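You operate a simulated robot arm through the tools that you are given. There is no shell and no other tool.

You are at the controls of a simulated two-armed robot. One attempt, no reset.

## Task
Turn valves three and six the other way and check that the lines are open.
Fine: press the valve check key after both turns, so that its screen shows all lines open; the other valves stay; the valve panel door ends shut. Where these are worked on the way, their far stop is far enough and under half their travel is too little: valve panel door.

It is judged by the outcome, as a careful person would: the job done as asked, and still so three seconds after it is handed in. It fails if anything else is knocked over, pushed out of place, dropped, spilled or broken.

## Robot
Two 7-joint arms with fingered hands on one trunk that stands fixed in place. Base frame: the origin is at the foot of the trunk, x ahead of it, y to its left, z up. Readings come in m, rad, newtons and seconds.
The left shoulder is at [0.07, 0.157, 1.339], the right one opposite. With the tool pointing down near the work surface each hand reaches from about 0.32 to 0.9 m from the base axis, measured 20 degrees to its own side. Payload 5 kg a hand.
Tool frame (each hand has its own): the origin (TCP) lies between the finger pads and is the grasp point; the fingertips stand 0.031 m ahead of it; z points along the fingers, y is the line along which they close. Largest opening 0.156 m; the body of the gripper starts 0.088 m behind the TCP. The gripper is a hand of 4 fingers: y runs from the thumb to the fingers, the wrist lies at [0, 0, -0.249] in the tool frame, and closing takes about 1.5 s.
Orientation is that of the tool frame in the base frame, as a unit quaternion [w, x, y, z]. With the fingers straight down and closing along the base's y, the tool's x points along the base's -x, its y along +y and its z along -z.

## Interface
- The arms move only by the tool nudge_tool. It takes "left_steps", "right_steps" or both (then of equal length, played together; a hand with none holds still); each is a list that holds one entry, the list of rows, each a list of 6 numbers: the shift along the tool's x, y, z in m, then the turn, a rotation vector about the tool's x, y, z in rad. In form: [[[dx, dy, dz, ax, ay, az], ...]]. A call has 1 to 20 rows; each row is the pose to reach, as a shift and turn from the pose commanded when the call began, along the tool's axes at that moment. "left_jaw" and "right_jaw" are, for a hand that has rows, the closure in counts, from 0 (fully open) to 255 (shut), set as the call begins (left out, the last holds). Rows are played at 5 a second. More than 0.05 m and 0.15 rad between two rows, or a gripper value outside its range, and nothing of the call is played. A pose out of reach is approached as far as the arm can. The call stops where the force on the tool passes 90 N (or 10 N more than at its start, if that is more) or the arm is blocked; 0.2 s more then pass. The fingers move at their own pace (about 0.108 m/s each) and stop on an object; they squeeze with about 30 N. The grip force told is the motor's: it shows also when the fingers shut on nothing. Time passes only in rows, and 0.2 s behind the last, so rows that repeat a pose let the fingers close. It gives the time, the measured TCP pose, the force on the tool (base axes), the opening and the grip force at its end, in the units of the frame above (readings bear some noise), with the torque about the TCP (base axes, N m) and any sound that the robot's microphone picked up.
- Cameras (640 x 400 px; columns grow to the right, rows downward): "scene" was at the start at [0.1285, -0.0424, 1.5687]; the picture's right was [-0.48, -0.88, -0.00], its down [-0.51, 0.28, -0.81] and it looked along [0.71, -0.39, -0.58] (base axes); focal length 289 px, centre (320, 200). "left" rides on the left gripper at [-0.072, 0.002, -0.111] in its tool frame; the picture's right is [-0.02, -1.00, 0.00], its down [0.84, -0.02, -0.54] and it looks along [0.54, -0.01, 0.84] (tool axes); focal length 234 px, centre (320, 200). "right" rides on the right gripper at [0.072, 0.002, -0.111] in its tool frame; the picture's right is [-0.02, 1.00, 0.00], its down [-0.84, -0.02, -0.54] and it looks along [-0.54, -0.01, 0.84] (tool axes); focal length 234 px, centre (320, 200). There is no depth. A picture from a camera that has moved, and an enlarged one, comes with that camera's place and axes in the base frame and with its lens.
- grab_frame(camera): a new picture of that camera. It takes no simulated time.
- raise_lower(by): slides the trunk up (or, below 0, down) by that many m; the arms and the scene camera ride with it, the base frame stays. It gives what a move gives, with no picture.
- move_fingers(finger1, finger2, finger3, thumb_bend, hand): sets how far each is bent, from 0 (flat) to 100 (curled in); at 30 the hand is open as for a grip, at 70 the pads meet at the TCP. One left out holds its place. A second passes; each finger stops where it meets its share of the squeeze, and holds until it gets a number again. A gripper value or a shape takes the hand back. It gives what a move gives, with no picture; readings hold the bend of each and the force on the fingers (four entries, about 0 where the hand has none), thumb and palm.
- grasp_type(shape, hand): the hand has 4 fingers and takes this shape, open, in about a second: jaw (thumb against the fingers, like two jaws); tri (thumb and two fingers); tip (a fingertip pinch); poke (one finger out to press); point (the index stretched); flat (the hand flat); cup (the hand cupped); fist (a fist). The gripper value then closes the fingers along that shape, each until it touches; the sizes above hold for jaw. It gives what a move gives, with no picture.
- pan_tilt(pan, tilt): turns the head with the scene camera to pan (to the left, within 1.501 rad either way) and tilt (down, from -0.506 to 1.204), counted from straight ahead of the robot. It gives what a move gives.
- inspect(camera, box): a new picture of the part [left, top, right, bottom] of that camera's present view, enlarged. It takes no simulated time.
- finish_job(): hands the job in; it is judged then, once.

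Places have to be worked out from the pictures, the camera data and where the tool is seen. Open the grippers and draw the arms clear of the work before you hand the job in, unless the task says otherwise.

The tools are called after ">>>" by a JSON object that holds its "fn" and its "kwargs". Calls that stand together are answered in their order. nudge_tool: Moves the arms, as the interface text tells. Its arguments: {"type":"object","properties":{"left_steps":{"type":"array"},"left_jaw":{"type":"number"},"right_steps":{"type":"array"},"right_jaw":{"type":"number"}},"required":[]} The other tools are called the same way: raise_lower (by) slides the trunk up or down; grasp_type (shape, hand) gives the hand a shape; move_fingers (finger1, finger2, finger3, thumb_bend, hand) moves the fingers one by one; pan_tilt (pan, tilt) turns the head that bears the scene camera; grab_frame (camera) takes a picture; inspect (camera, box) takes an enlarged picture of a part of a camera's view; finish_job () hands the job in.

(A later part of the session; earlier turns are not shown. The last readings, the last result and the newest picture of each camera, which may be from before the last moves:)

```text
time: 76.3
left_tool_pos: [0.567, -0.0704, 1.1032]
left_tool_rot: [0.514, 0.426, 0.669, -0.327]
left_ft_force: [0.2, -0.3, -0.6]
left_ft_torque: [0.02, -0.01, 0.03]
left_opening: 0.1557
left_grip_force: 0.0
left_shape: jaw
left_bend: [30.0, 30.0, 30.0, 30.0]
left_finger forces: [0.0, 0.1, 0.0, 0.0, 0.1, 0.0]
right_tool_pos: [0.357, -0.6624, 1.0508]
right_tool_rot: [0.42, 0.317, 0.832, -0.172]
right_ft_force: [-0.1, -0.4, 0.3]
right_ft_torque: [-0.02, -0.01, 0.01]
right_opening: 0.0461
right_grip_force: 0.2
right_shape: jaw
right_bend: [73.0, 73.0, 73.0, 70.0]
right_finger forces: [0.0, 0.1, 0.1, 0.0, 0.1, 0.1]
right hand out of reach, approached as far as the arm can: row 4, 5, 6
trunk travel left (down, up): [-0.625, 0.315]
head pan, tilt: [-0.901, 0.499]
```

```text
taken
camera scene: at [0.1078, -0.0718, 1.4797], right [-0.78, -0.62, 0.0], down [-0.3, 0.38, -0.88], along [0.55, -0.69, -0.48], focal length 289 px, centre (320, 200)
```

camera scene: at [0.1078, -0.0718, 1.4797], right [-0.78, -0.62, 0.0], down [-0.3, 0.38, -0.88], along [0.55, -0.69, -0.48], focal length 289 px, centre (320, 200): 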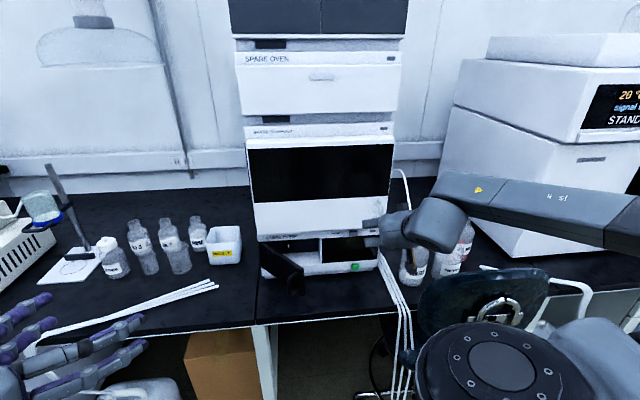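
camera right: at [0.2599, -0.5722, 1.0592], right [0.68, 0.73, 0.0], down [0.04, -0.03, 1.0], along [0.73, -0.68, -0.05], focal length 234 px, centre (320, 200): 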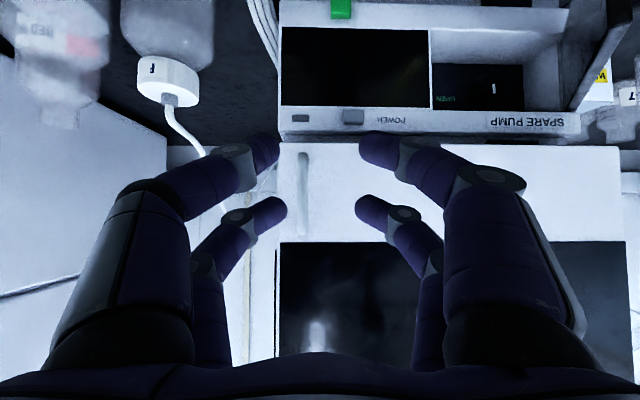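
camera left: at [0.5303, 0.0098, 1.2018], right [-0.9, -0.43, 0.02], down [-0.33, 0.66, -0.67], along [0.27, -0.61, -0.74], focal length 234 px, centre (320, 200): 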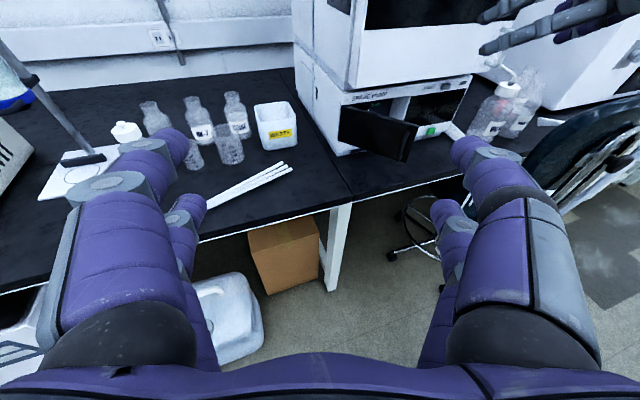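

The hand is close (n=0.721, r=0.216) and the bar is 1–2 cm to its right. I advance 5 cm and shift slightly right to see whether the reach holds.

>>> {"fn": "nudge_tool", "kwargs": {"right_steps": [[[-0.008, -0.0055, 0.0143, 0, 0, 0], [-0.0164, -0.011, 0.0287, 0, 0, 0], [-0.0246, -0.0164, 0.043, 0, 0, 0]]]}}

>>> {"fn": "grab_frame", "kwargs": {"camera": "right"}}

```text
time: 77.1
left_tool_pos: [0.5684, -0.0697, 1.1024]
left_tool_rot: [0.514, 0.425, 0.67, -0.326]
left_ft_force: [0.0, -0.1, -0.5]
left_ft_torque: [0.05, -0.01, -0.04]
left_opening: 0.1558
left_grip_force: 0.1
left_shape: jaw
left_bend: [30.0, 30.0, 30.0, 30.0]
left_finger forces: [0.0, 0.0, 0.0, 0.0, 0.0, 0.0]
right_tool_pos: [0.3807, -0.7067, 1.0455]
right_tool_rot: [0.42, 0.317, 0.833, -0.173]
right_ft_force: [-0.3, -1.1, 0.2]
right_ft_torque: [0.0, 0.01, 0.03]
right_opening: 0.0461
right_grip_force: 0.1
right_shape: jaw
right_bend: [73.0, 73.0, 73.0, 70.0]
right_finger forces: [0.0, 0.0, 0.1, 0.1, 0.0, 0.0]
trunk travel left (down, up): [-0.625, 0.315]
head pan, tilt: [-0.901, 0.499]
```

```text
taken
camera right: at [0.2846, -0.6172, 1.0542], right [0.68, 0.73, 0.0], down [0.04, -0.03, 1.0], along [0.73, -0.68, -0.05], focal length 234 px, centre (320, 200)
```

right: 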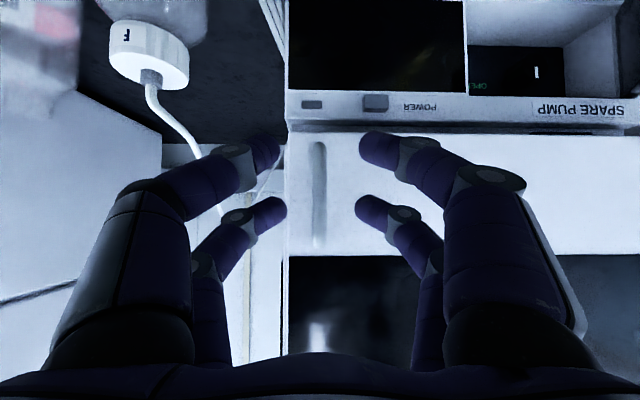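

In reach now, with the bar centred between the digits. I advance 4 cm more onto the bar.

>>> {"fn": "nudge_tool", "kwargs": {"right_steps": [[[-0.0078, -0.0006, 0.0108, 0, 0, 0], [-0.0156, -0.0013, 0.0216, 0, 0, 0], [-0.0234, -0.0019, 0.0324, 0, 0, 0]]]}}

>>> {"fn": "grab_frame", "kwargs": {"camera": "right"}}

```text
time: 77.9
left_tool_pos: [0.5632, -0.0664, 1.1059]
left_tool_rot: [0.515, 0.426, 0.668, -0.328]
left_ft_force: [-0.7, -0.4, -0.3]
left_ft_torque: [0.01, -0.03, -0.02]
left_opening: 0.156
left_grip_force: 0.0
left_shape: jaw
left_bend: [30.0, 30.0, 30.0, 30.0]
left_finger forces: [0.0, 0.1, 0.0, 0.1, 0.0, 0.0]
right_tool_pos: [0.4036, -0.7294, 1.046]
right_tool_rot: [0.419, 0.316, 0.834, -0.171]
right_ft_force: [-37.2, 41.2, -9.8]
right_ft_torque: [-0.28, -0.05, 1.76]
right_opening: 0.0477
right_grip_force: 0.1
right_shape: jaw
right_bend: [73.0, 77.0, 74.0, 70.0]
right_finger forces: [0.1, 50.0, 4.3, 0.1, 0.0, 0.1]
trunk travel left (down, up): [-0.625, 0.315]
head pan, tilt: [-0.901, 0.499]
```

```text
taken
camera right: at [0.3068, -0.6392, 1.056], right [0.68, 0.73, 0.0], down [0.04, -0.04, 1.0], along [0.73, -0.68, -0.06], focal length 234 px, centre (320, 200)
```

right: 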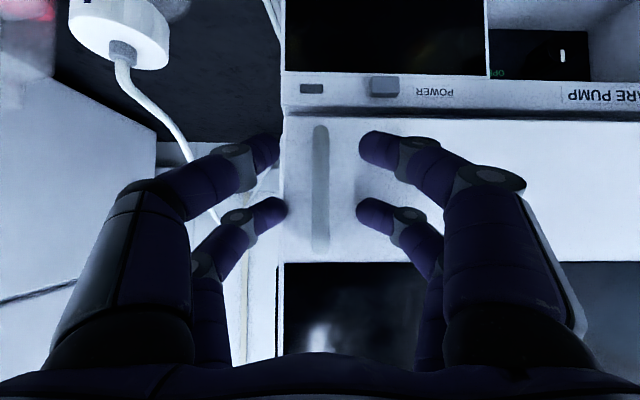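

The fingertips touch the sampler door (about 55 N), so the bar is between the pads. I ease back 4 mm and close on the bar.

>>> {"fn": "nudge_tool", "kwargs": {"right_steps": [[[0.003, 0, -0.004, 0, 0, 0], [0.003, 0, -0.004, 0, 0, 0], [0.003, 0, -0.004, 0, 0, 0], [0.003, 0, -0.004, 0, 0, 0], [0.003, 0, -0.004, 0, 0, 0], [0.003, 0, -0.004, 0, 0, 0]]], "right_jaw": 255}}

>>> {"fn": "inspect", "kwargs": {"camera": "right", "box": [240, 100, 400, 280]}}

```text
time: 79.3
left_tool_pos: [0.5614, -0.0694, 1.1062]
left_tool_rot: [0.515, 0.426, 0.669, -0.325]
left_ft_force: [0.6, -0.3, -1.0]
left_ft_torque: [-0.01, 0.02, 0.02]
left_opening: 0.156
left_grip_force: 0.1
left_shape: jaw
left_bend: [30.0, 30.0, 30.0, 30.0]
left_finger forces: [0.1, 0.0, 0.0, 0.0, 0.0, 0.0]
right_tool_pos: [0.4, -0.7345, 1.0498]
right_tool_rot: [0.42, 0.319, 0.832, -0.174]
right_ft_force: [-38.9, 3.9, -2.3]
right_ft_torque: [0.54, -0.16, -1.84]
right_opening: 0.0017
right_grip_force: 30.0
right_shape: jaw
right_bend: [65.0, 78.0, 75.0, 70.0]
right_finger forces: [36.0, 6.5, 54.3, 0.1, 31.7, 0.1]
trunk travel left (down, up): [-0.625, 0.315]
head pan, tilt: [-0.901, 0.499]
```

```text
2.22 times, centred on (320, 190) of right
camera zoom: at [0.3035, -0.6437, 1.0567], right [0.69, 0.73, 0.0], down [0.04, -0.03, 1.0], along [0.73, -0.69, -0.05], focal length 520 px, centre (320, 222)
```

zoom: 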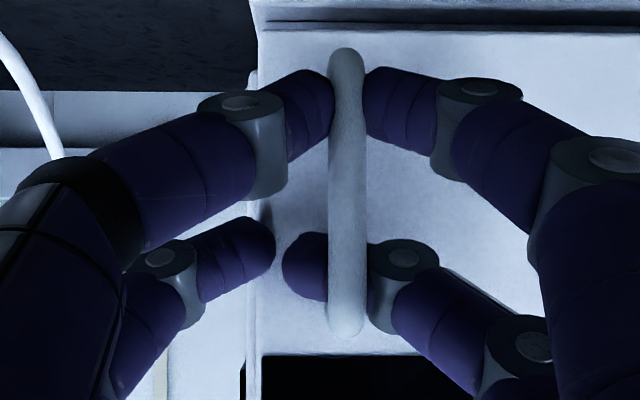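

The bar is held, one fingertip even hooked behind it. I pull gently back about 5 cm with a slight leftward arc, to see whether this door opens on a left hinge.

>>> {"fn": "nudge_tool", "kwargs": {"right_steps": [[[0.0074, 0.0025, -0.0104, 0, 0.03, 0], [0.0149, 0.0054, -0.0207, 0, 0.06, 0], [0.0223, 0.0083, -0.0311, 0, 0.09, 0], [0.0297, 0.0115, -0.0414, 0, 0.12, 0]]]}}

>>> {"fn": "grab_frame", "kwargs": {"camera": "right"}}

>>> {"fn": "grab_frame", "kwargs": {"camera": "scene"}}

```text
time: 80.3
left_tool_pos: [0.5638, -0.0682, 1.1053]
left_tool_rot: [0.516, 0.426, 0.668, -0.326]
left_ft_force: [0.1, 0.7, 1.3]
left_ft_torque: [-0.02, -0.01, 0.01]
left_opening: 0.1556
left_grip_force: 0.1
left_shape: jaw
left_bend: [30.0, 30.0, 30.0, 30.0]
left_finger forces: [0.0, 0.0, 0.0, 0.0, 0.0, 0.0]
right_tool_pos: [0.3713, -0.6897, 1.0505]
right_tool_rot: [0.372, 0.329, 0.854, -0.155]
right_ft_force: [-17.9, -16.7, 20.6]
right_ft_torque: [-0.83, -0.8, -2.28]
right_opening: 0.0006
right_grip_force: 29.8
right_shape: jaw
right_bend: [66.0, 77.0, 75.0, 70.0]
right_finger forces: [29.9, 12.8, 54.8, 0.0, 20.7, 0.0]
trunk travel left (down, up): [-0.625, 0.315]
head pan, tilt: [-0.901, 0.499]
```

```text
taken
camera right: at [0.2769, -0.6009, 1.074], right [0.69, 0.73, 0.0], down [0.12, -0.11, 0.99], along [0.72, -0.68, -0.16], focal length 234 px, centre (320, 200)
```

right: 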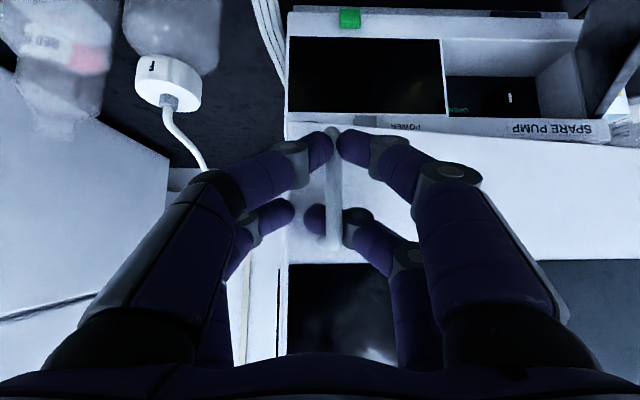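

```text
taken
camera scene: at [0.1023, -0.0701, 1.4804], right [-0.78, -0.62, 0.0], down [-0.29, 0.37, -0.88], along [0.55, -0.69, -0.48], focal length 289 px, centre (320, 200)
```

scene: 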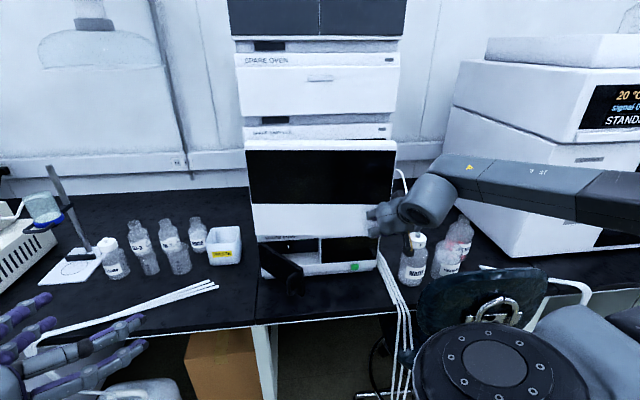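

The sampler door does swing open (left hinge, about 8° so far). I keep pulling along the arc to about 20°, steepening the hand as it comes nearer.

>>> {"fn": "nudge_tool", "kwargs": {"right_steps": [[[0.0083, 0.0041, -0.0092, 0, 0.05, 0], [0.0166, 0.0082, -0.0184, 0, 0.1, 0], [0.0247, 0.0132, -0.0274, 0, 0.15, 0], [0.0327, 0.0182, -0.0363, 0, 0.2, 0], [0.0405, 0.024, -0.045, 0, 0.25, 0], [0.0483, 0.0299, -0.0537, 0, 0.3, 0]]]}}

>>> {"fn": "grab_frame", "kwargs": {"camera": "right"}}

>>> {"fn": "grab_frame", "kwargs": {"camera": "scene"}}

```text
time: 81.7
left_tool_pos: [0.5618, -0.0694, 1.1064]
left_tool_rot: [0.515, 0.427, 0.668, -0.327]
left_ft_force: [-0.4, 0.3, 0.5]
left_ft_torque: [0.01, 0.01, -0.03]
left_opening: 0.1558
left_grip_force: 0.0
left_shape: jaw
left_bend: [30.0, 30.0, 30.0, 30.0]
left_finger forces: [0.0, 0.0, 0.1, 0.0, 0.0, 0.0]
right_tool_pos: [0.3365, -0.6192, 1.0495]
right_tool_rot: [0.238, 0.348, 0.901, -0.104]
right_ft_force: [-27.0, -11.0, 31.4]
right_ft_torque: [-0.97, -0.06, -1.79]
right_opening: 0.0016
right_grip_force: 30.1
right_shape: jaw
right_bend: [70.0, 78.0, 77.0, 68.0]
right_finger forces: [0.0, 15.0, 45.1, 0.0, 0.0, 0.1]
trunk travel left (down, up): [-0.625, 0.315]
head pan, tilt: [-0.901, 0.499]
```

```text
taken
camera right: at [0.2513, -0.5374, 1.1102], right [0.69, 0.72, -0.01], down [0.33, -0.31, 0.89], along [0.64, -0.62, -0.45], focal length 234 px, centre (320, 200)
```

right: 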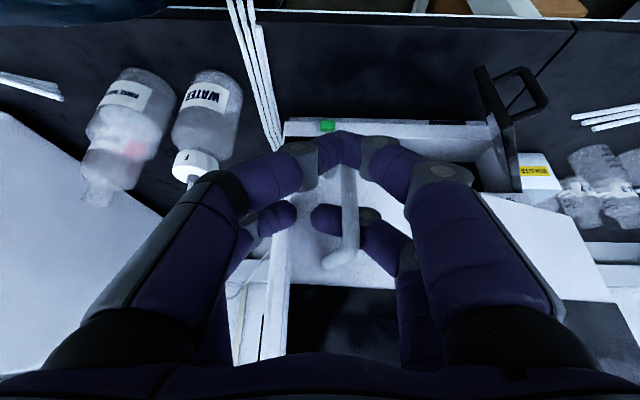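

```text
taken
camera scene: at [0.1015, -0.0695, 1.4802], right [-0.78, -0.62, 0.0], down [-0.29, 0.37, -0.88], along [0.55, -0.69, -0.48], focal length 289 px, centre (320, 200)
```

scene: 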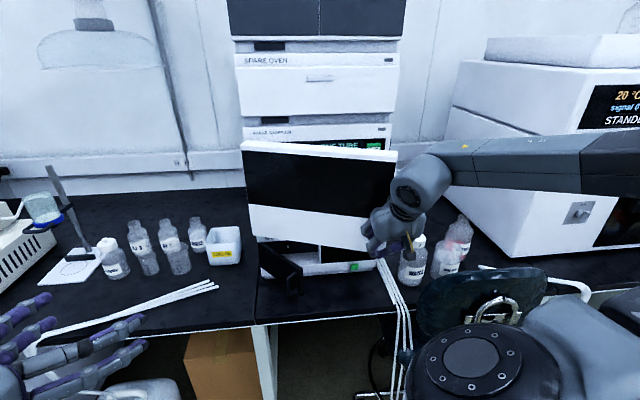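

Behind the sampler door's top edge some text with green lettering appears; I enlarge it.

>>> {"fn": "inspect", "kwargs": {"camera": "scene", "box": [230, 120, 410, 220]}}

>>> {"fn": "inspect", "kwargs": {"camera": "right", "box": [180, 240, 440, 400]}}

```text
3.56 times, centred on (320, 170) of scene
camera zoom: at [0.1015, -0.0695, 1.4802], right [-0.78, -0.62, 0.0], down [-0.29, 0.37, -0.88], along [0.55, -0.69, -0.48], focal length 1029 px, centre (320, 307)
```

zoom: 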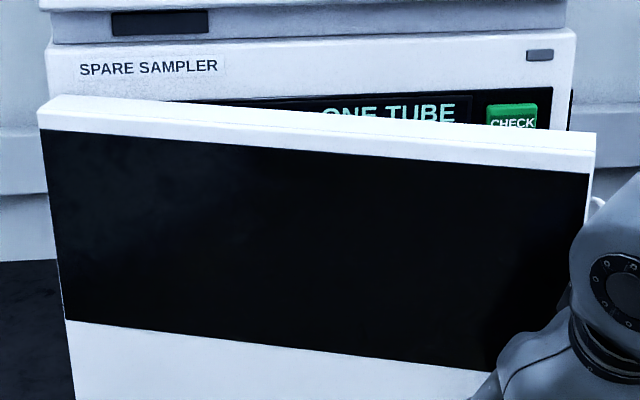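

```text
2.46 times, centred on (310, 320) of right
camera zoom: at [0.2513, -0.5374, 1.1102], right [0.69, 0.72, -0.01], down [0.33, -0.31, 0.89], along [0.64, -0.62, -0.45], focal length 576 px, centre (345, -95)
```

zoom: 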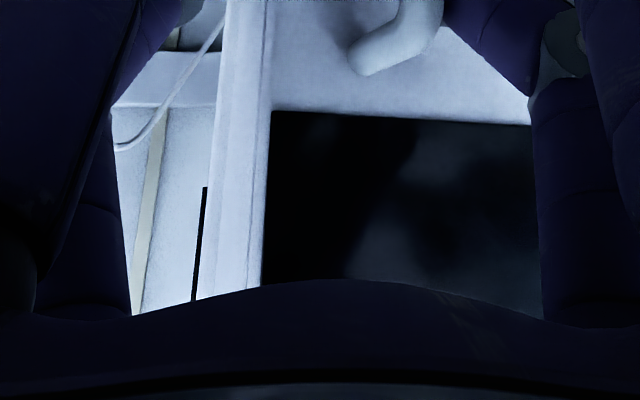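

Inside the sampler are a lit screen ("…ONE TUBE") and a green CHECK key, so this is the unit with a check key. I keep pulling the door along its arc to about 35°.

>>> {"fn": "nudge_tool", "kwargs": {"right_steps": [[[0.012, 0.008, -0.0072, 0, 0.05, 0], [0.0241, 0.0169, -0.0144, 0, 0.1, 0], [0.0355, 0.0262, -0.0212, 0, 0.15, 0], [0.0467, 0.036, -0.0279, 0, 0.2, 0], [0.0574, 0.0466, -0.0344, 0, 0.25, 0], [0.0678, 0.0575, -0.0407, 0, 0.3, 0]]]}}

>>> {"fn": "grab_frame", "kwargs": {"camera": "right"}}

>>> {"fn": "inspect", "kwargs": {"camera": "scene", "box": [220, 110, 440, 260]}}

```text
time: 83.1
left_tool_pos: [0.5665, -0.0675, 1.1036]
left_tool_rot: [0.514, 0.425, 0.669, -0.327]
left_ft_force: [-0.3, 0.1, 0.1]
left_ft_torque: [0.01, -0.03, -0.01]
left_opening: 0.1557
left_grip_force: 0.0
left_shape: jaw
left_bend: [30.0, 30.0, 30.0, 30.0]
left_finger forces: [0.0, 0.0, 0.0, 0.1, 0.0, 0.0]
right_tool_pos: [0.3212, -0.5177, 1.0489]
right_tool_rot: [0.098, 0.354, 0.929, -0.048]
right_ft_force: [-14.5, 1.3, 16.5]
right_ft_torque: [-0.19, 0.08, 0.44]
right_opening: 0.0008
right_grip_force: 30.4
right_shape: jaw
right_bend: [70.0, 78.0, 76.0, 68.0]
right_finger forces: [0.1, 36.8, 31.7, 0.0, 0.0, 0.0]
trunk travel left (down, up): [-0.625, 0.315]
head pan, tilt: [-0.901, 0.499]
```

```text
taken
camera right: at [0.2532, -0.4519, 1.1423], right [0.69, 0.73, -0.02], down [0.52, -0.47, 0.71], along [0.51, -0.5, -0.7], focal length 234 px, centre (320, 200)
```

right: 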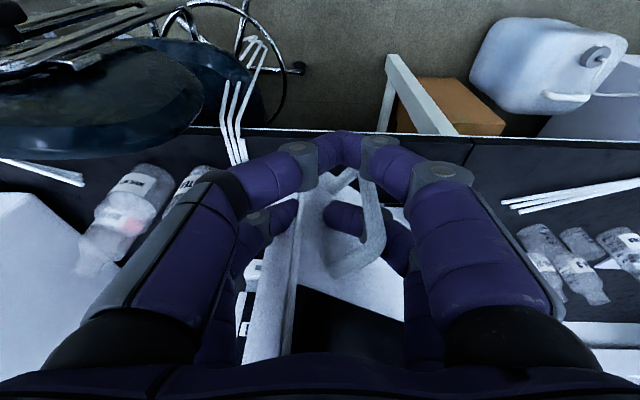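

```text
2.67 times, centred on (330, 185) of scene
camera zoom: at [0.1068, -0.0679, 1.4795], right [-0.78, -0.62, 0.0], down [-0.3, 0.37, -0.88], along [0.55, -0.69, -0.48], focal length 772 px, centre (293, 240)
```

zoom: 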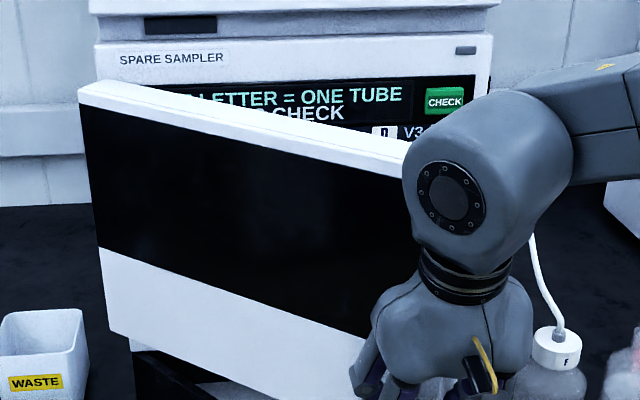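

"LETTER = ONE TUBE … CHECK" and "V3" are visible: this is the valve panel, and the sampler front is its door (about 35° open now). I let go of the handle and draw the hand back toward me.

>>> {"fn": "nudge_tool", "kwargs": {"right_steps": [[[0, 0, 0, 0, 0, 0], [0, 0, 0, 0, 0, 0], [0, 0, 0, 0, 0, 0], [0.02, 0.001, -0.004, 0, 0, 0], [0.04, 0.002, -0.009, 0, 0, 0], [0.0585, 0.003, -0.013, 0, 0, 0]]], "right_jaw": 165}}

>>> {"fn": "grab_frame", "kwargs": {"camera": "right"}}

>>> {"fn": "grab_frame", "kwargs": {"camera": "scene"}}

```text
time: 84.5
left_tool_pos: [0.5776, -0.0728, 1.0975]
left_tool_rot: [0.509, 0.425, 0.673, -0.328]
left_ft_force: [-0.1, 0.2, -0.4]
left_ft_torque: [0.03, 0.02, -0.01]
left_opening: 0.1562
left_grip_force: 0.1
left_shape: jaw
left_bend: [30.0, 30.0, 30.0, 30.0]
left_finger forces: [0.0, 0.0, 0.0, 0.0, 0.1, 0.1]
right_tool_pos: [0.2973, -0.4863, 1.0451]
right_tool_rot: [0.109, 0.359, 0.926, -0.049]
right_ft_force: [81.9, -18.5, 0.4]
right_ft_torque: [-0.98, 0.08, -4.4]
right_opening: 0.0651
right_grip_force: 0.1
right_shape: jaw
right_bend: [74.0, 21.0, 74.0, 70.0]
right_finger forces: [0.0, 87.9, 0.0, 0.1, 0.0, 0.0]
trunk travel left (down, up): [-0.625, 0.315]
head pan, tilt: [-0.901, 0.499]
```

```text
taken
camera right: at [0.2276, -0.4195, 1.138], right [0.69, 0.72, -0.01], down [0.5, -0.47, 0.73], along [0.52, -0.51, -0.69], focal length 234 px, centre (320, 200)
```

right: 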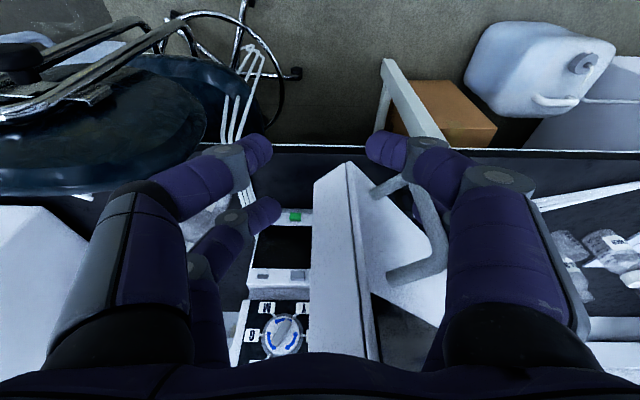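

```text
taken
camera scene: at [0.1242, -0.0754, 1.4784], right [-0.78, -0.62, 0.01], down [-0.31, 0.38, -0.87], along [0.54, -0.68, -0.49], focal length 289 px, centre (320, 200)
```

scene: 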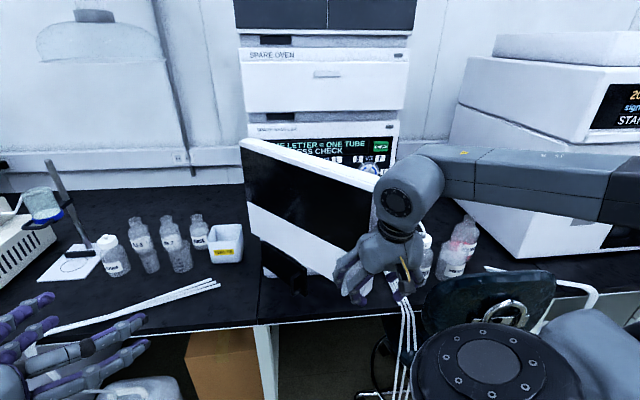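

A fingertip is still hooked through the handle's loop (88 N on finger 2). I ease the hand forward again and open the fingers fully so that it slips out.

>>> {"fn": "nudge_tool", "kwargs": {"right_steps": [[[-0.02, 0, 0.004, 0, 0, 0], [-0.035, 0, 0.007, 0, 0, 0], [-0.035, 0, 0.007, 0, 0, 0], [-0.035, 0, 0.007, 0, 0, 0], [-0.035, 0, 0.007, 0, 0, 0], [-0.035, 0, 0.007, 0, 0, 0], [-0.035, 0, 0.007, 0, 0, 0]]], "right_jaw": 0}}

>>> {"fn": "grab_frame", "kwargs": {"camera": "right"}}

>>> {"fn": "grab_frame", "kwargs": {"camera": "scene"}}

```text
time: 86.1
left_tool_pos: [0.5668, -0.0717, 1.1033]
left_tool_rot: [0.513, 0.426, 0.67, -0.327]
left_ft_force: [-0.2, -0.5, -0.6]
left_ft_torque: [0.0, 0.01, -0.01]
left_opening: 0.1559
left_grip_force: 0.0
left_shape: jaw
left_bend: [30.0, 30.0, 30.0, 30.0]
left_finger forces: [0.0, 0.0, 0.0, 0.1, 0.0, 0.0]
right_tool_pos: [0.3077, -0.5043, 1.0483]
right_tool_rot: [0.101, 0.357, 0.927, -0.049]
right_ft_force: [0.3, -0.3, -0.1]
right_ft_torque: [0.03, -0.02, 0.02]
right_opening: 0.156
right_grip_force: 0.0
right_shape: jaw
right_bend: [30.0, 30.0, 30.0, 30.0]
right_finger forces: [0.0, 0.0, 0.1, 0.0, 0.0, 0.0]
trunk travel left (down, up): [-0.625, 0.315]
head pan, tilt: [-0.901, 0.499]
```

```text
taken
camera right: at [0.2396, -0.4385, 1.1417], right [0.69, 0.72, -0.02], down [0.51, -0.47, 0.72], along [0.51, -0.5, -0.7], focal length 234 px, centre (320, 200)
```

right: 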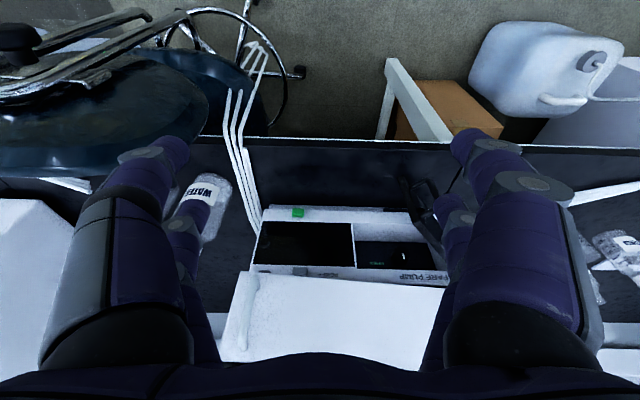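

```text
taken
camera scene: at [0.1086, -0.0721, 1.4796], right [-0.78, -0.62, 0.0], down [-0.3, 0.38, -0.88], along [0.55, -0.69, -0.48], focal length 289 px, centre (320, 200)
```

scene: 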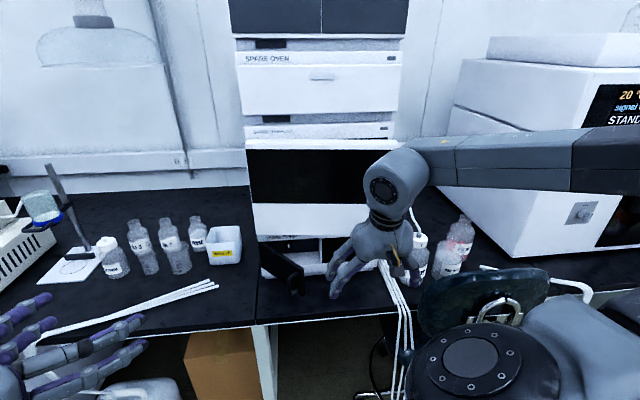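

The door has swung back nearly shut when the finger flicked free. I enlarge to see whether it is latched or ajar.

>>> {"fn": "inspect", "kwargs": {"camera": "right", "box": [200, 180, 480, 380]}}

>>> {"fn": "inspect", "kwargs": {"camera": "left", "box": [290, 0, 520, 170]}}

>>> {"fn": "inspect", "kwargs": {"camera": "scene", "box": [230, 100, 430, 310]}}

```text
2.00 times, centred on (340, 280) of right
camera zoom: at [0.2396, -0.4385, 1.1417], right [0.69, 0.72, -0.02], down [0.51, -0.47, 0.72], along [0.51, -0.5, -0.7], focal length 468 px, centre (280, 40)
```

zoom: 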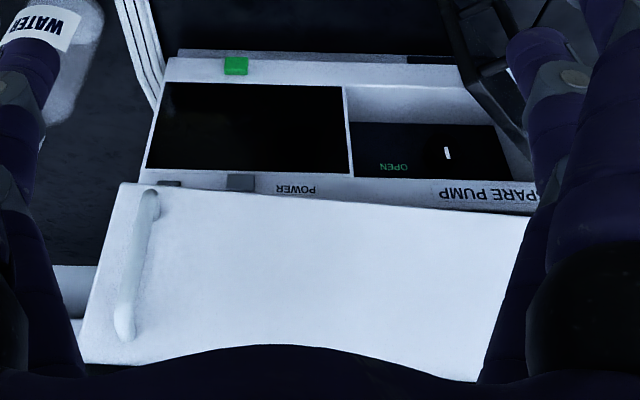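

```text
2.35 times, centred on (405, 85) of left
camera zoom: at [0.5309, 0.0092, 1.2015], right [-0.9, -0.43, 0.02], down [-0.33, 0.67, -0.67], along [0.27, -0.61, -0.74], focal length 551 px, centre (120, 471)
```

zoom: 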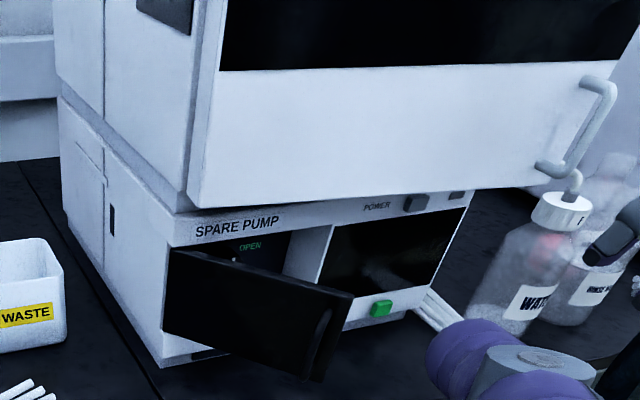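

```text
1.90 times, centred on (330, 205) of scene
camera zoom: at [0.1086, -0.0721, 1.4796], right [-0.78, -0.62, 0.0], down [-0.3, 0.38, -0.88], along [0.55, -0.69, -0.48], focal length 551 px, centre (301, 190)
```

zoom: 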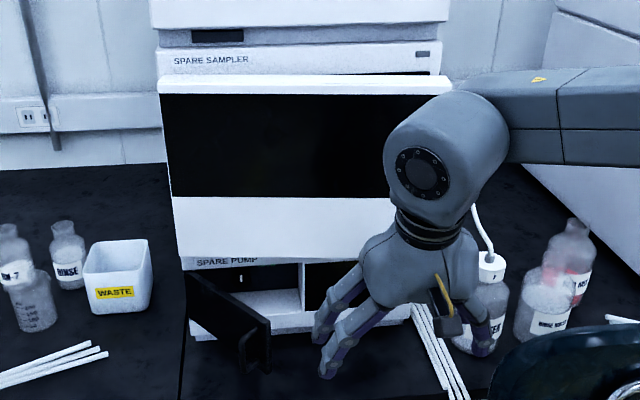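

The door is ajar about 10° and free-moving. I re-approach the handle: swing the hand up to a 45° pitch and stand in front of the bar again with a moderate opening.

>>> {"fn": "nudge_tool", "kwargs": {"right_steps": [[[-0.0166, -0.0141, 0.0016, 0, -0.112, 0], [-0.0332, -0.0281, 0.0032, 0, -0.224, 0], [-0.0497, -0.0422, 0.0048, 0, -0.336, 0], [-0.0663, -0.0562, 0.0064, 0, -0.448, 0], [-0.0829, -0.0703, 0.008, 0, -0.56, 0]]], "right_jaw": 150}}

>>> {"fn": "grab_frame", "kwargs": {"camera": "right"}}

```text
time: 87.3
left_tool_pos: [0.5678, -0.07, 1.1035]
left_tool_rot: [0.514, 0.425, 0.671, -0.325]
left_ft_force: [-0.1, -0.5, 0.5]
left_ft_torque: [-0.02, 0.0, -0.02]
left_opening: 0.1559
left_grip_force: 0.1
left_shape: jaw
left_bend: [30.0, 30.0, 30.0, 30.0]
left_finger forces: [0.0, 0.0, 0.1, 0.0, 0.1, 0.1]
right_tool_pos: [0.3547, -0.585, 1.0807]
right_tool_rot: [0.353, 0.33, 0.863, -0.146]
right_ft_force: [0.1, 0.7, 0.2]
right_ft_torque: [-0.01, 0.03, 0.01]
right_opening: 0.0644
right_grip_force: 0.1
right_shape: jaw
right_bend: [73.0, 73.0, 73.0, 70.0]
right_finger forces: [0.0, 0.0, 0.1, 0.0, 0.0, 0.0]
right hand out of reach, approached as far as the arm can: row 4, 5
trunk travel left (down, up): [-0.625, 0.315]
head pan, tilt: [-0.901, 0.499]
```

```text
taken
camera right: at [0.2611, -0.4967, 1.1084], right [0.69, 0.73, 0.0], down [0.15, -0.14, 0.98], along [0.71, -0.67, -0.21], focal length 234 px, centre (320, 200)
```

right: 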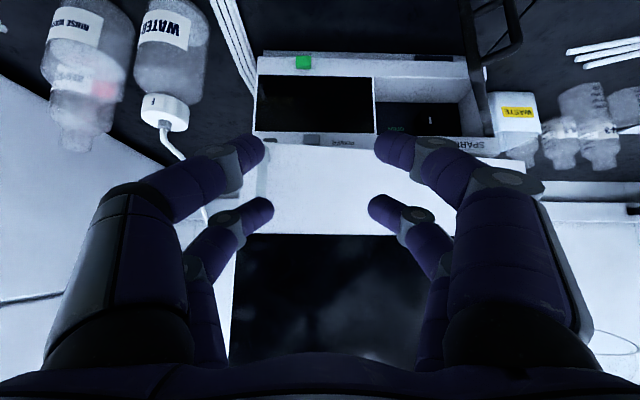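

The hand sits at r=0.163, the bar is about 5–6 cm to its right. I shift right and forward toward it.

>>> {"fn": "nudge_tool", "kwargs": {"right_steps": [[[-0.0062, -0.0193, 0.0161, 0, 0, 0], [-0.0124, -0.0386, 0.0322, 0, 0, 0], [-0.0186, -0.0579, 0.0483, 0, 0, 0]]]}}

>>> {"fn": "grab_frame", "kwargs": {"camera": "right"}}

```text
time: 88.1
left_tool_pos: [0.5661, -0.071, 1.1032]
left_tool_rot: [0.514, 0.425, 0.67, -0.326]
left_ft_force: [1.1, 0.8, 0.0]
left_ft_torque: [0.0, 0.03, -0.01]
left_opening: 0.156
left_grip_force: 0.0
left_shape: jaw
left_bend: [30.0, 30.0, 30.0, 30.0]
left_finger forces: [0.0, 0.1, 0.0, 0.0, 0.0, 0.1]
right_tool_pos: [0.3512, -0.6593, 1.0576]
right_tool_rot: [0.354, 0.329, 0.863, -0.146]
right_ft_force: [0.3, -0.2, -1.1]
right_ft_torque: [0.01, 0.02, 0.0]
right_opening: 0.0643
right_grip_force: 0.2
right_shape: jaw
right_bend: [73.0, 73.0, 73.0, 70.0]
right_finger forces: [0.0, 0.0, 0.0, 0.0, 0.0, 0.1]
trunk travel left (down, up): [-0.625, 0.315]
head pan, tilt: [-0.901, 0.499]
```

```text
taken
camera right: at [0.2572, -0.5708, 1.0874], right [0.68, 0.73, 0.0], down [0.15, -0.14, 0.98], along [0.71, -0.67, -0.21], focal length 234 px, centre (320, 200)
```

right: 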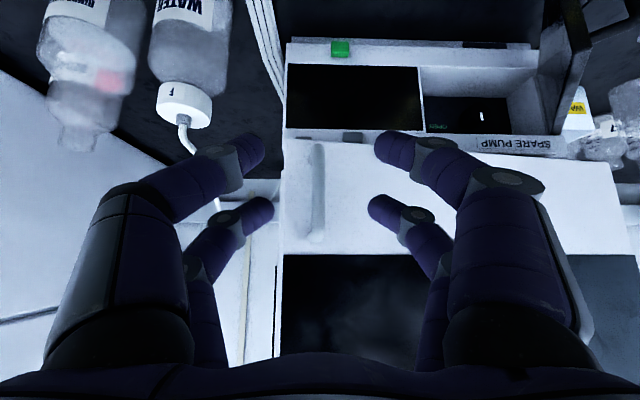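

The bar is dead ahead, about 5 cm beyond the TCP. I advance onto it.

>>> {"fn": "nudge_tool", "kwargs": {"right_steps": [[[-0.0085, -0.0007, 0.0132, 0, 0, 0], [-0.017, -0.0015, 0.0264, 0, 0, 0], [-0.0254, -0.0022, 0.0396, 0, 0, 0]]]}}

>>> {"fn": "grab_frame", "kwargs": {"camera": "right"}}

```text
time: 88.9
left_tool_pos: [0.5678, -0.0693, 1.1024]
left_tool_rot: [0.513, 0.426, 0.67, -0.326]
left_ft_force: [0.0, -0.7, -0.1]
left_ft_torque: [0.02, 0.03, -0.01]
left_opening: 0.156
left_grip_force: 0.1
left_shape: jaw
left_bend: [30.0, 30.0, 30.0, 30.0]
left_finger forces: [0.1, 0.0, 0.1, 0.0, 0.0, 0.0]
right_tool_pos: [0.3838, -0.6923, 1.0483]
right_tool_rot: [0.353, 0.33, 0.863, -0.148]
right_ft_force: [-0.5, -0.2, 1.3]
right_ft_torque: [-0.01, 0.01, 0.0]
right_opening: 0.0645
right_grip_force: 0.0
right_shape: jaw
right_bend: [73.0, 73.0, 73.0, 70.0]
right_finger forces: [0.1, 0.1, 0.4, 0.0, 0.0, 0.0]
trunk travel left (down, up): [-0.625, 0.315]
head pan, tilt: [-0.901, 0.499]
```

```text
taken
camera right: at [0.2896, -0.6037, 1.0779], right [0.69, 0.73, 0.0], down [0.16, -0.14, 0.98], along [0.71, -0.67, -0.21], focal length 234 px, centre (320, 200)
```

right: 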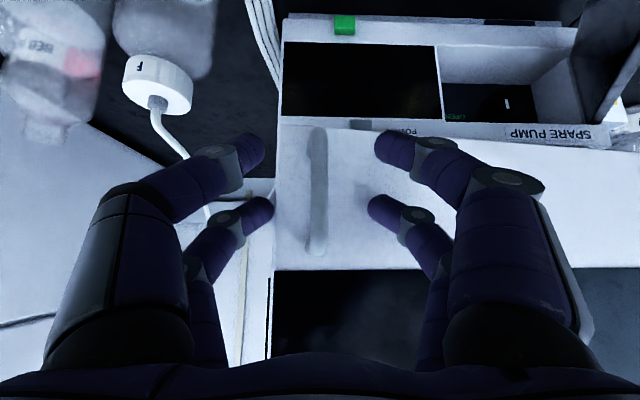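

The tips just reach the door face with the bar between them; I close on it.

>>> {"fn": "nudge_tool", "kwargs": {"right_steps": [[[0, 0, 0, 0, 0, 0], [0, 0, 0, 0, 0, 0], [0, 0, 0, 0, 0, 0], [0, 0, 0, 0, 0, 0], [0, 0, 0, 0, 0, 0], [0, 0, 0, 0, 0, 0]]], "right_jaw": 255}}

>>> {"fn": "inspect", "kwargs": {"camera": "right", "box": [240, 100, 400, 280]}}

```text
time: 90.3
left_tool_pos: [0.567, -0.071, 1.1026]
left_tool_rot: [0.513, 0.426, 0.669, -0.327]
left_ft_force: [-1.1, 0.1, 0.3]
left_ft_torque: [0.0, 0.02, 0.01]
left_opening: 0.1558
left_grip_force: 0.0
left_shape: jaw
left_bend: [30.0, 30.0, 30.0, 30.0]
left_finger forces: [0.0, 0.1, 0.0, 0.0, 0.0, 0.0]
right_tool_pos: [0.3821, -0.6928, 1.0489]
right_tool_rot: [0.353, 0.329, 0.864, -0.146]
right_ft_force: [-0.3, -3.1, 0.1]
right_ft_torque: [0.3, 0.42, -0.89]
right_opening: 0.0048
right_grip_force: 29.7
right_shape: jaw
right_bend: [70.0, 70.0, 74.0, 71.0]
right_finger forces: [31.0, 22.1, 24.5, 0.0, 24.8, 0.0]
trunk travel left (down, up): [-0.625, 0.315]
head pan, tilt: [-0.901, 0.499]
```

```text
2.22 times, centred on (320, 190) of right
camera zoom: at [0.2886, -0.6038, 1.078], right [0.69, 0.73, 0.0], down [0.16, -0.14, 0.98], along [0.71, -0.67, -0.21], focal length 520 px, centre (320, 222)
```

zoom: 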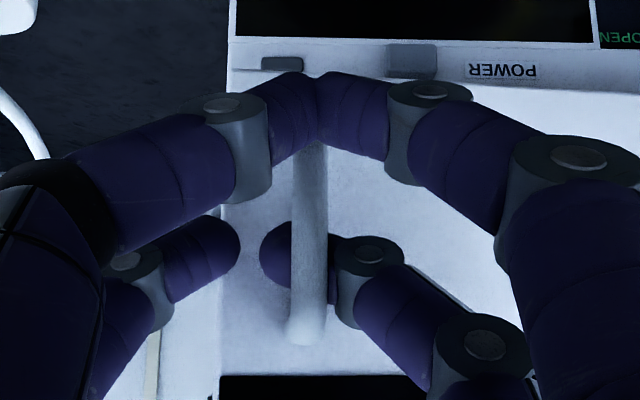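

All digits hold, one hooked through the loop. I pull the door along its arc to about 42° while steepening the hand.

>>> {"fn": "nudge_tool", "kwargs": {"right_steps": [[[0.0174, 0.0076, -0.0176, 0, 0.06, 0], [0.0345, 0.0169, -0.0349, 0, 0.12, 0], [0.0512, 0.0279, -0.0518, 0, 0.19, 0], [0.0672, 0.0405, -0.0682, 0, 0.26, 0], [0.0825, 0.0545, -0.0838, 0, 0.33, 0], [0.097, 0.0702, -0.0987, 0, 0.4, 0], [0.1108, 0.0874, -0.1129, 0, 0.47, 0], [0.1236, 0.1058, -0.1262, 0, 0.53, 0], [0.1355, 0.1254, -0.1386, 0, 0.58, 0]]]}}

>>> {"fn": "grab_frame", "kwargs": {"camera": "right"}}

>>> {"fn": "grab_frame", "kwargs": {"camera": "scene"}}

```text
time: 92.3
left_tool_pos: [0.5698, -0.069, 1.1002]
left_tool_rot: [0.512, 0.425, 0.67, -0.328]
left_ft_force: [-0.4, 0.1, 0.2]
left_ft_torque: [-0.02, 0.02, -0.02]
left_opening: 0.156
left_grip_force: 0.0
left_shape: jaw
left_bend: [30.0, 30.0, 30.0, 30.0]
left_finger forces: [0.0, 0.0, 0.0, 0.1, 0.0, 0.0]
right_tool_pos: [0.3313, -0.4677, 1.0508]
right_tool_rot: [0.095, 0.357, 0.928, -0.047]
right_ft_force: [33.8, -6.0, 34.7]
right_ft_torque: [-0.13, -0.33, -0.36]
right_opening: 0.0045
right_grip_force: 29.8
right_shape: jaw
right_bend: [70.0, 70.0, 77.0, 71.0]
right_finger forces: [0.1, 64.4, 21.5, 0.0, 0.0, 0.0]
trunk travel left (down, up): [-0.625, 0.315]
head pan, tilt: [-0.901, 0.499]
```

```text
taken
camera right: at [0.2639, -0.4037, 1.1454], right [0.69, 0.72, -0.01], down [0.52, -0.48, 0.71], along [0.51, -0.49, -0.71], focal length 234 px, centre (320, 200)
```

right: 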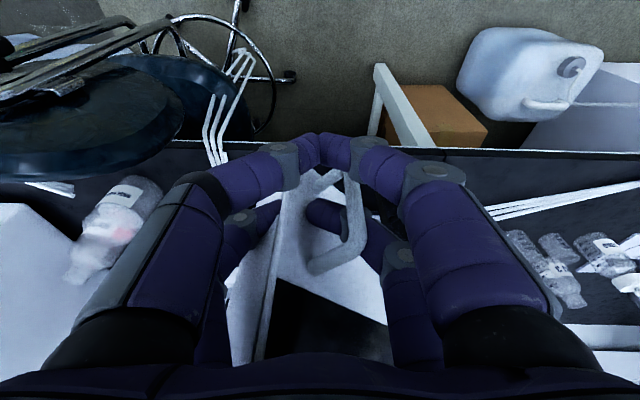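

```text
taken
camera scene: at [0.1129, -0.0687, 1.4792], right [-0.78, -0.62, 0.0], down [-0.3, 0.37, -0.88], along [0.55, -0.69, -0.48], focal length 289 px, centre (320, 200)
```

scene: 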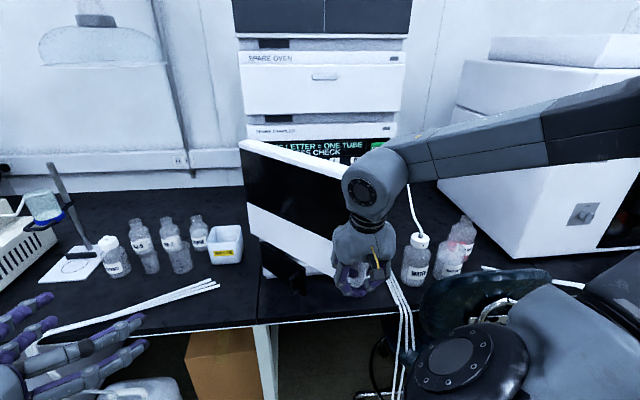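

The door stands about 42° open. I unload the hooked finger by easing the hand toward the handle, then open the fingers a little.

>>> {"fn": "nudge_tool", "kwargs": {"right_steps": [[[-0.007, 0.0036, -0.0046, 0, 0, 0], [-0.0146, 0.0072, -0.0093, 0, 0, 0], [-0.0146, 0.0072, -0.0093, 0, 0, 0]]]}}

>>> {"fn": "nudge_tool", "kwargs": {"right_steps": [[[0, 0, 0, 0, 0, 0], [0, 0, 0, 0, 0, 0], [0, 0, 0, 0, 0, 0]]], "right_jaw": 215}}

>>> {"fn": "grab_frame", "kwargs": {"camera": "right"}}

```text
time: 93.1
left_tool_pos: [0.5645, -0.0724, 1.1037]
left_tool_rot: [0.513, 0.427, 0.67, -0.325]
left_ft_force: [0.2, -0.5, 0.2]
left_ft_torque: [0.02, 0.01, 0.0]
left_opening: 0.1558
left_grip_force: 0.0
left_shape: jaw
left_bend: [30.0, 30.0, 30.0, 30.0]
left_finger forces: [0.0, 0.0, 0.1, 0.0, 0.0, 0.1]
right_tool_pos: [0.332, -0.4715, 1.0559]
right_tool_rot: [0.084, 0.358, 0.929, -0.044]
right_ft_force: [-26.3, 2.1, -38.7]
right_ft_torque: [1.37, -1.63, -0.55]
right_opening: 0.003
right_grip_force: 30.0
right_shape: jaw
right_bend: [70.0, 70.0, 75.0, 71.0]
right_finger forces: [0.1, 35.0, 19.8, 0.1, 0.1, 18.4]
trunk travel left (down, up): [-0.625, 0.315]
head pan, tilt: [-0.901, 0.499]
```

```text
time: 93.9
left_tool_pos: [0.5632, -0.0713, 1.1068]
left_tool_rot: [0.515, 0.427, 0.669, -0.325]
left_ft_force: [0.7, -0.3, -0.4]
left_ft_torque: [0.03, 0.0, 0.03]
left_opening: 0.1559
left_grip_force: 0.1
left_shape: jaw
left_bend: [30.0, 30.0, 30.0, 30.0]
left_finger forces: [0.0, 0.1, 0.0, 0.0, 0.1, 0.0]
right_tool_pos: [0.3355, -0.4723, 1.0619]
right_tool_rot: [0.094, 0.358, 0.928, -0.046]
right_ft_force: [-28.7, 2.3, -9.1]
right_ft_torque: [-0.33, -2.98, -0.77]
right_opening: 0.0249
right_grip_force: 0.1
right_shape: jaw
right_bend: [73.0, 73.0, 72.0, 70.0]
right_finger forces: [0.0, 0.0, 3.7, 0.0, 0.1, 25.8]
trunk travel left (down, up): [-0.625, 0.315]
head pan, tilt: [-0.901, 0.499]
```

```text
taken
camera right: at [0.2688, -0.4076, 1.1579], right [0.69, 0.72, -0.01], down [0.52, -0.48, 0.71], along [0.5, -0.49, -0.71], focal length 234 px, centre (320, 200)
```

right: 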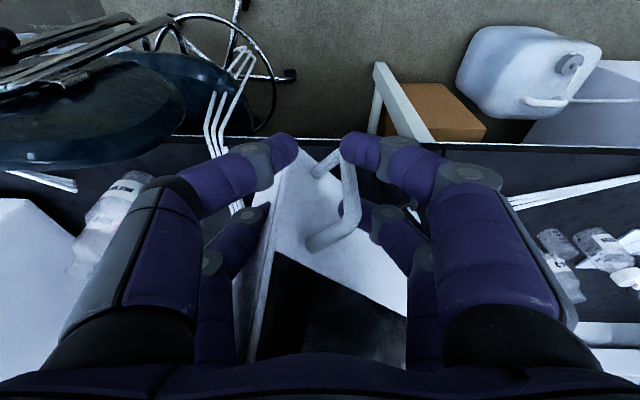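

The grip is loose now. I open further in place, then draw back toward me.

>>> {"fn": "nudge_tool", "kwargs": {"right_steps": [[[0.005, 0, 0, 0, 0, 0], [0.01, 0, 0, 0, 0, 0], [0.01, 0, 0, 0, 0, 0], [0.01, 0, 0, 0, 0, 0]]], "right_jaw": 130}}

>>> {"fn": "grab_frame", "kwargs": {"camera": "right"}}

```text
time: 94.9
left_tool_pos: [0.5667, -0.0697, 1.1024]
left_tool_rot: [0.513, 0.426, 0.669, -0.328]
left_ft_force: [1.0, 0.1, 0.3]
left_ft_torque: [0.0, 0.03, -0.01]
left_opening: 0.1557
left_grip_force: 0.2
left_shape: jaw
left_bend: [30.0, 30.0, 30.0, 30.0]
left_finger forces: [0.0, 0.0, 0.1, 0.1, 0.0, 0.0]
right_tool_pos: [0.3315, -0.4652, 1.0591]
right_tool_rot: [0.091, 0.358, 0.928, -0.047]
right_ft_force: [-0.5, -0.3, 0.1]
right_ft_torque: [0.02, 0.02, 0.0]
right_opening: 0.0758
right_grip_force: 0.0
right_shape: jaw
right_bend: [73.0, 73.0, 73.0, 70.0]
right_finger forces: [0.0, 0.0, 0.1, 0.0, 0.0, 0.1]
trunk travel left (down, up): [-0.625, 0.315]
head pan, tilt: [-0.901, 0.499]
```

```text
taken
camera right: at [0.2654, -0.3998, 1.1548], right [0.69, 0.72, -0.02], down [0.52, -0.48, 0.7], along [0.5, -0.49, -0.71], focal length 234 px, centre (320, 200)
```

right: 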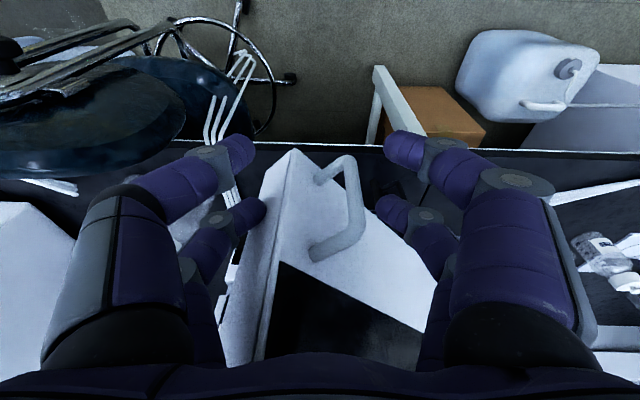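

The handle is free between my spread digits, with the right-hand digits behind the door's edge. I move the left hand out of the way, and at the same time widen the right hand slightly.

>>> {"fn": "nudge_tool", "kwargs": {"left_steps": [[[0, 0.01, -0.04, 0, 0, 0], [0, 0.02, -0.08, 0, 0, 0], [0, 0.03, -0.12, 0, 0, 0], [0, 0.04, -0.15, 0, 0, 0]]], "right_steps": [[[0, 0, 0, 0, 0, 0], [0, 0, 0, 0, 0, 0], [0, 0, 0, 0, 0, 0], [0, 0, 0, 0, 0, 0]]], "right_jaw": 95}}

>>> {"fn": "nudge_tool", "kwargs": {"right_steps": [[[0.0143, 0.0183, -0.0034, 0, 0, 0], [0.0285, 0.0365, -0.0067, 0, 0, 0], [0.043, 0.0594, -0.0103, 0, 0, 0], [0.0576, 0.0823, -0.0138, 0, 0, 0]]]}}

>>> {"fn": "grab_frame", "kwargs": {"camera": "right"}}

>>> {"fn": "grab_frame", "kwargs": {"camera": "scene"}}

```text
time: 95.9
left_tool_pos: [0.5398, 0.0786, 1.1423]
left_tool_rot: [0.514, 0.426, 0.669, -0.327]
left_ft_force: [0.0, -0.1, -0.6]
left_ft_torque: [0.0, 0.03, 0.0]
left_opening: 0.156
left_grip_force: 0.0
left_shape: jaw
left_bend: [30.0, 30.0, 30.0, 30.0]
left_finger forces: [0.0, 0.0, 0.0, 0.1, 0.0, 0.1]
right_tool_pos: [0.3316, -0.4642, 1.0596]
right_tool_rot: [0.091, 0.358, 0.928, -0.046]
right_ft_force: [-0.3, -0.5, 0.7]
right_ft_torque: [-0.01, 0.0, 0.02]
right_opening: 0.0976
right_grip_force: 0.0
right_shape: jaw
right_bend: [31.0, 31.0, 31.0, 71.0]
right_finger forces: [0.0, 0.0, 0.1, 0.0, 0.0, 0.1]
trunk travel left (down, up): [-0.625, 0.315]
head pan, tilt: [-0.901, 0.499]
```

```text
time: 96.9
left_tool_pos: [0.5408, 0.0803, 1.1416]
left_tool_rot: [0.513, 0.426, 0.669, -0.328]
left_ft_force: [0.9, 1.0, 0.4]
left_ft_torque: [0.01, 0.01, -0.01]
left_opening: 0.156
left_grip_force: 0.0
left_shape: jaw
left_bend: [30.0, 30.0, 30.0, 30.0]
left_finger forces: [0.0, 0.0, 0.1, 0.1, 0.0, 0.1]
right_tool_pos: [0.3426, -0.3629, 1.0602]
right_tool_rot: [0.092, 0.358, 0.928, -0.046]
right_ft_force: [-0.4, 0.6, 0.3]
right_ft_torque: [0.01, 0.04, 0.02]
right_opening: 0.0974
right_grip_force: 0.0
right_shape: jaw
right_bend: [31.0, 31.0, 31.0, 71.0]
right_finger forces: [0.0, 0.0, 0.0, 0.0, 0.1, 0.0]
trunk travel left (down, up): [-0.625, 0.315]
head pan, tilt: [-0.901, 0.499]
```

```text
taken
camera right: at [0.2767, -0.2975, 1.155], right [0.69, 0.72, -0.02], down [0.52, -0.48, 0.7], along [0.5, -0.49, -0.71], focal length 234 px, centre (320, 200)
```

right: 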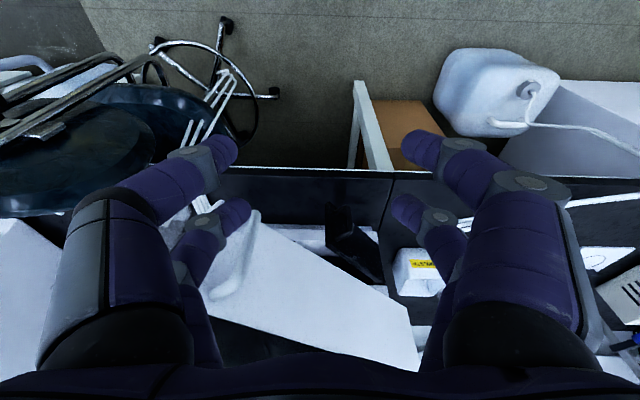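

```text
taken
camera scene: at [0.1085, -0.07, 1.4797], right [-0.78, -0.62, 0.0], down [-0.3, 0.37, -0.88], along [0.55, -0.69, -0.48], focal length 289 px, centre (320, 200)
```

scene: 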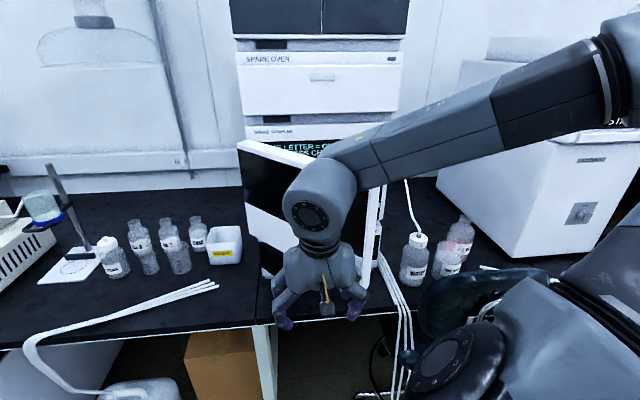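

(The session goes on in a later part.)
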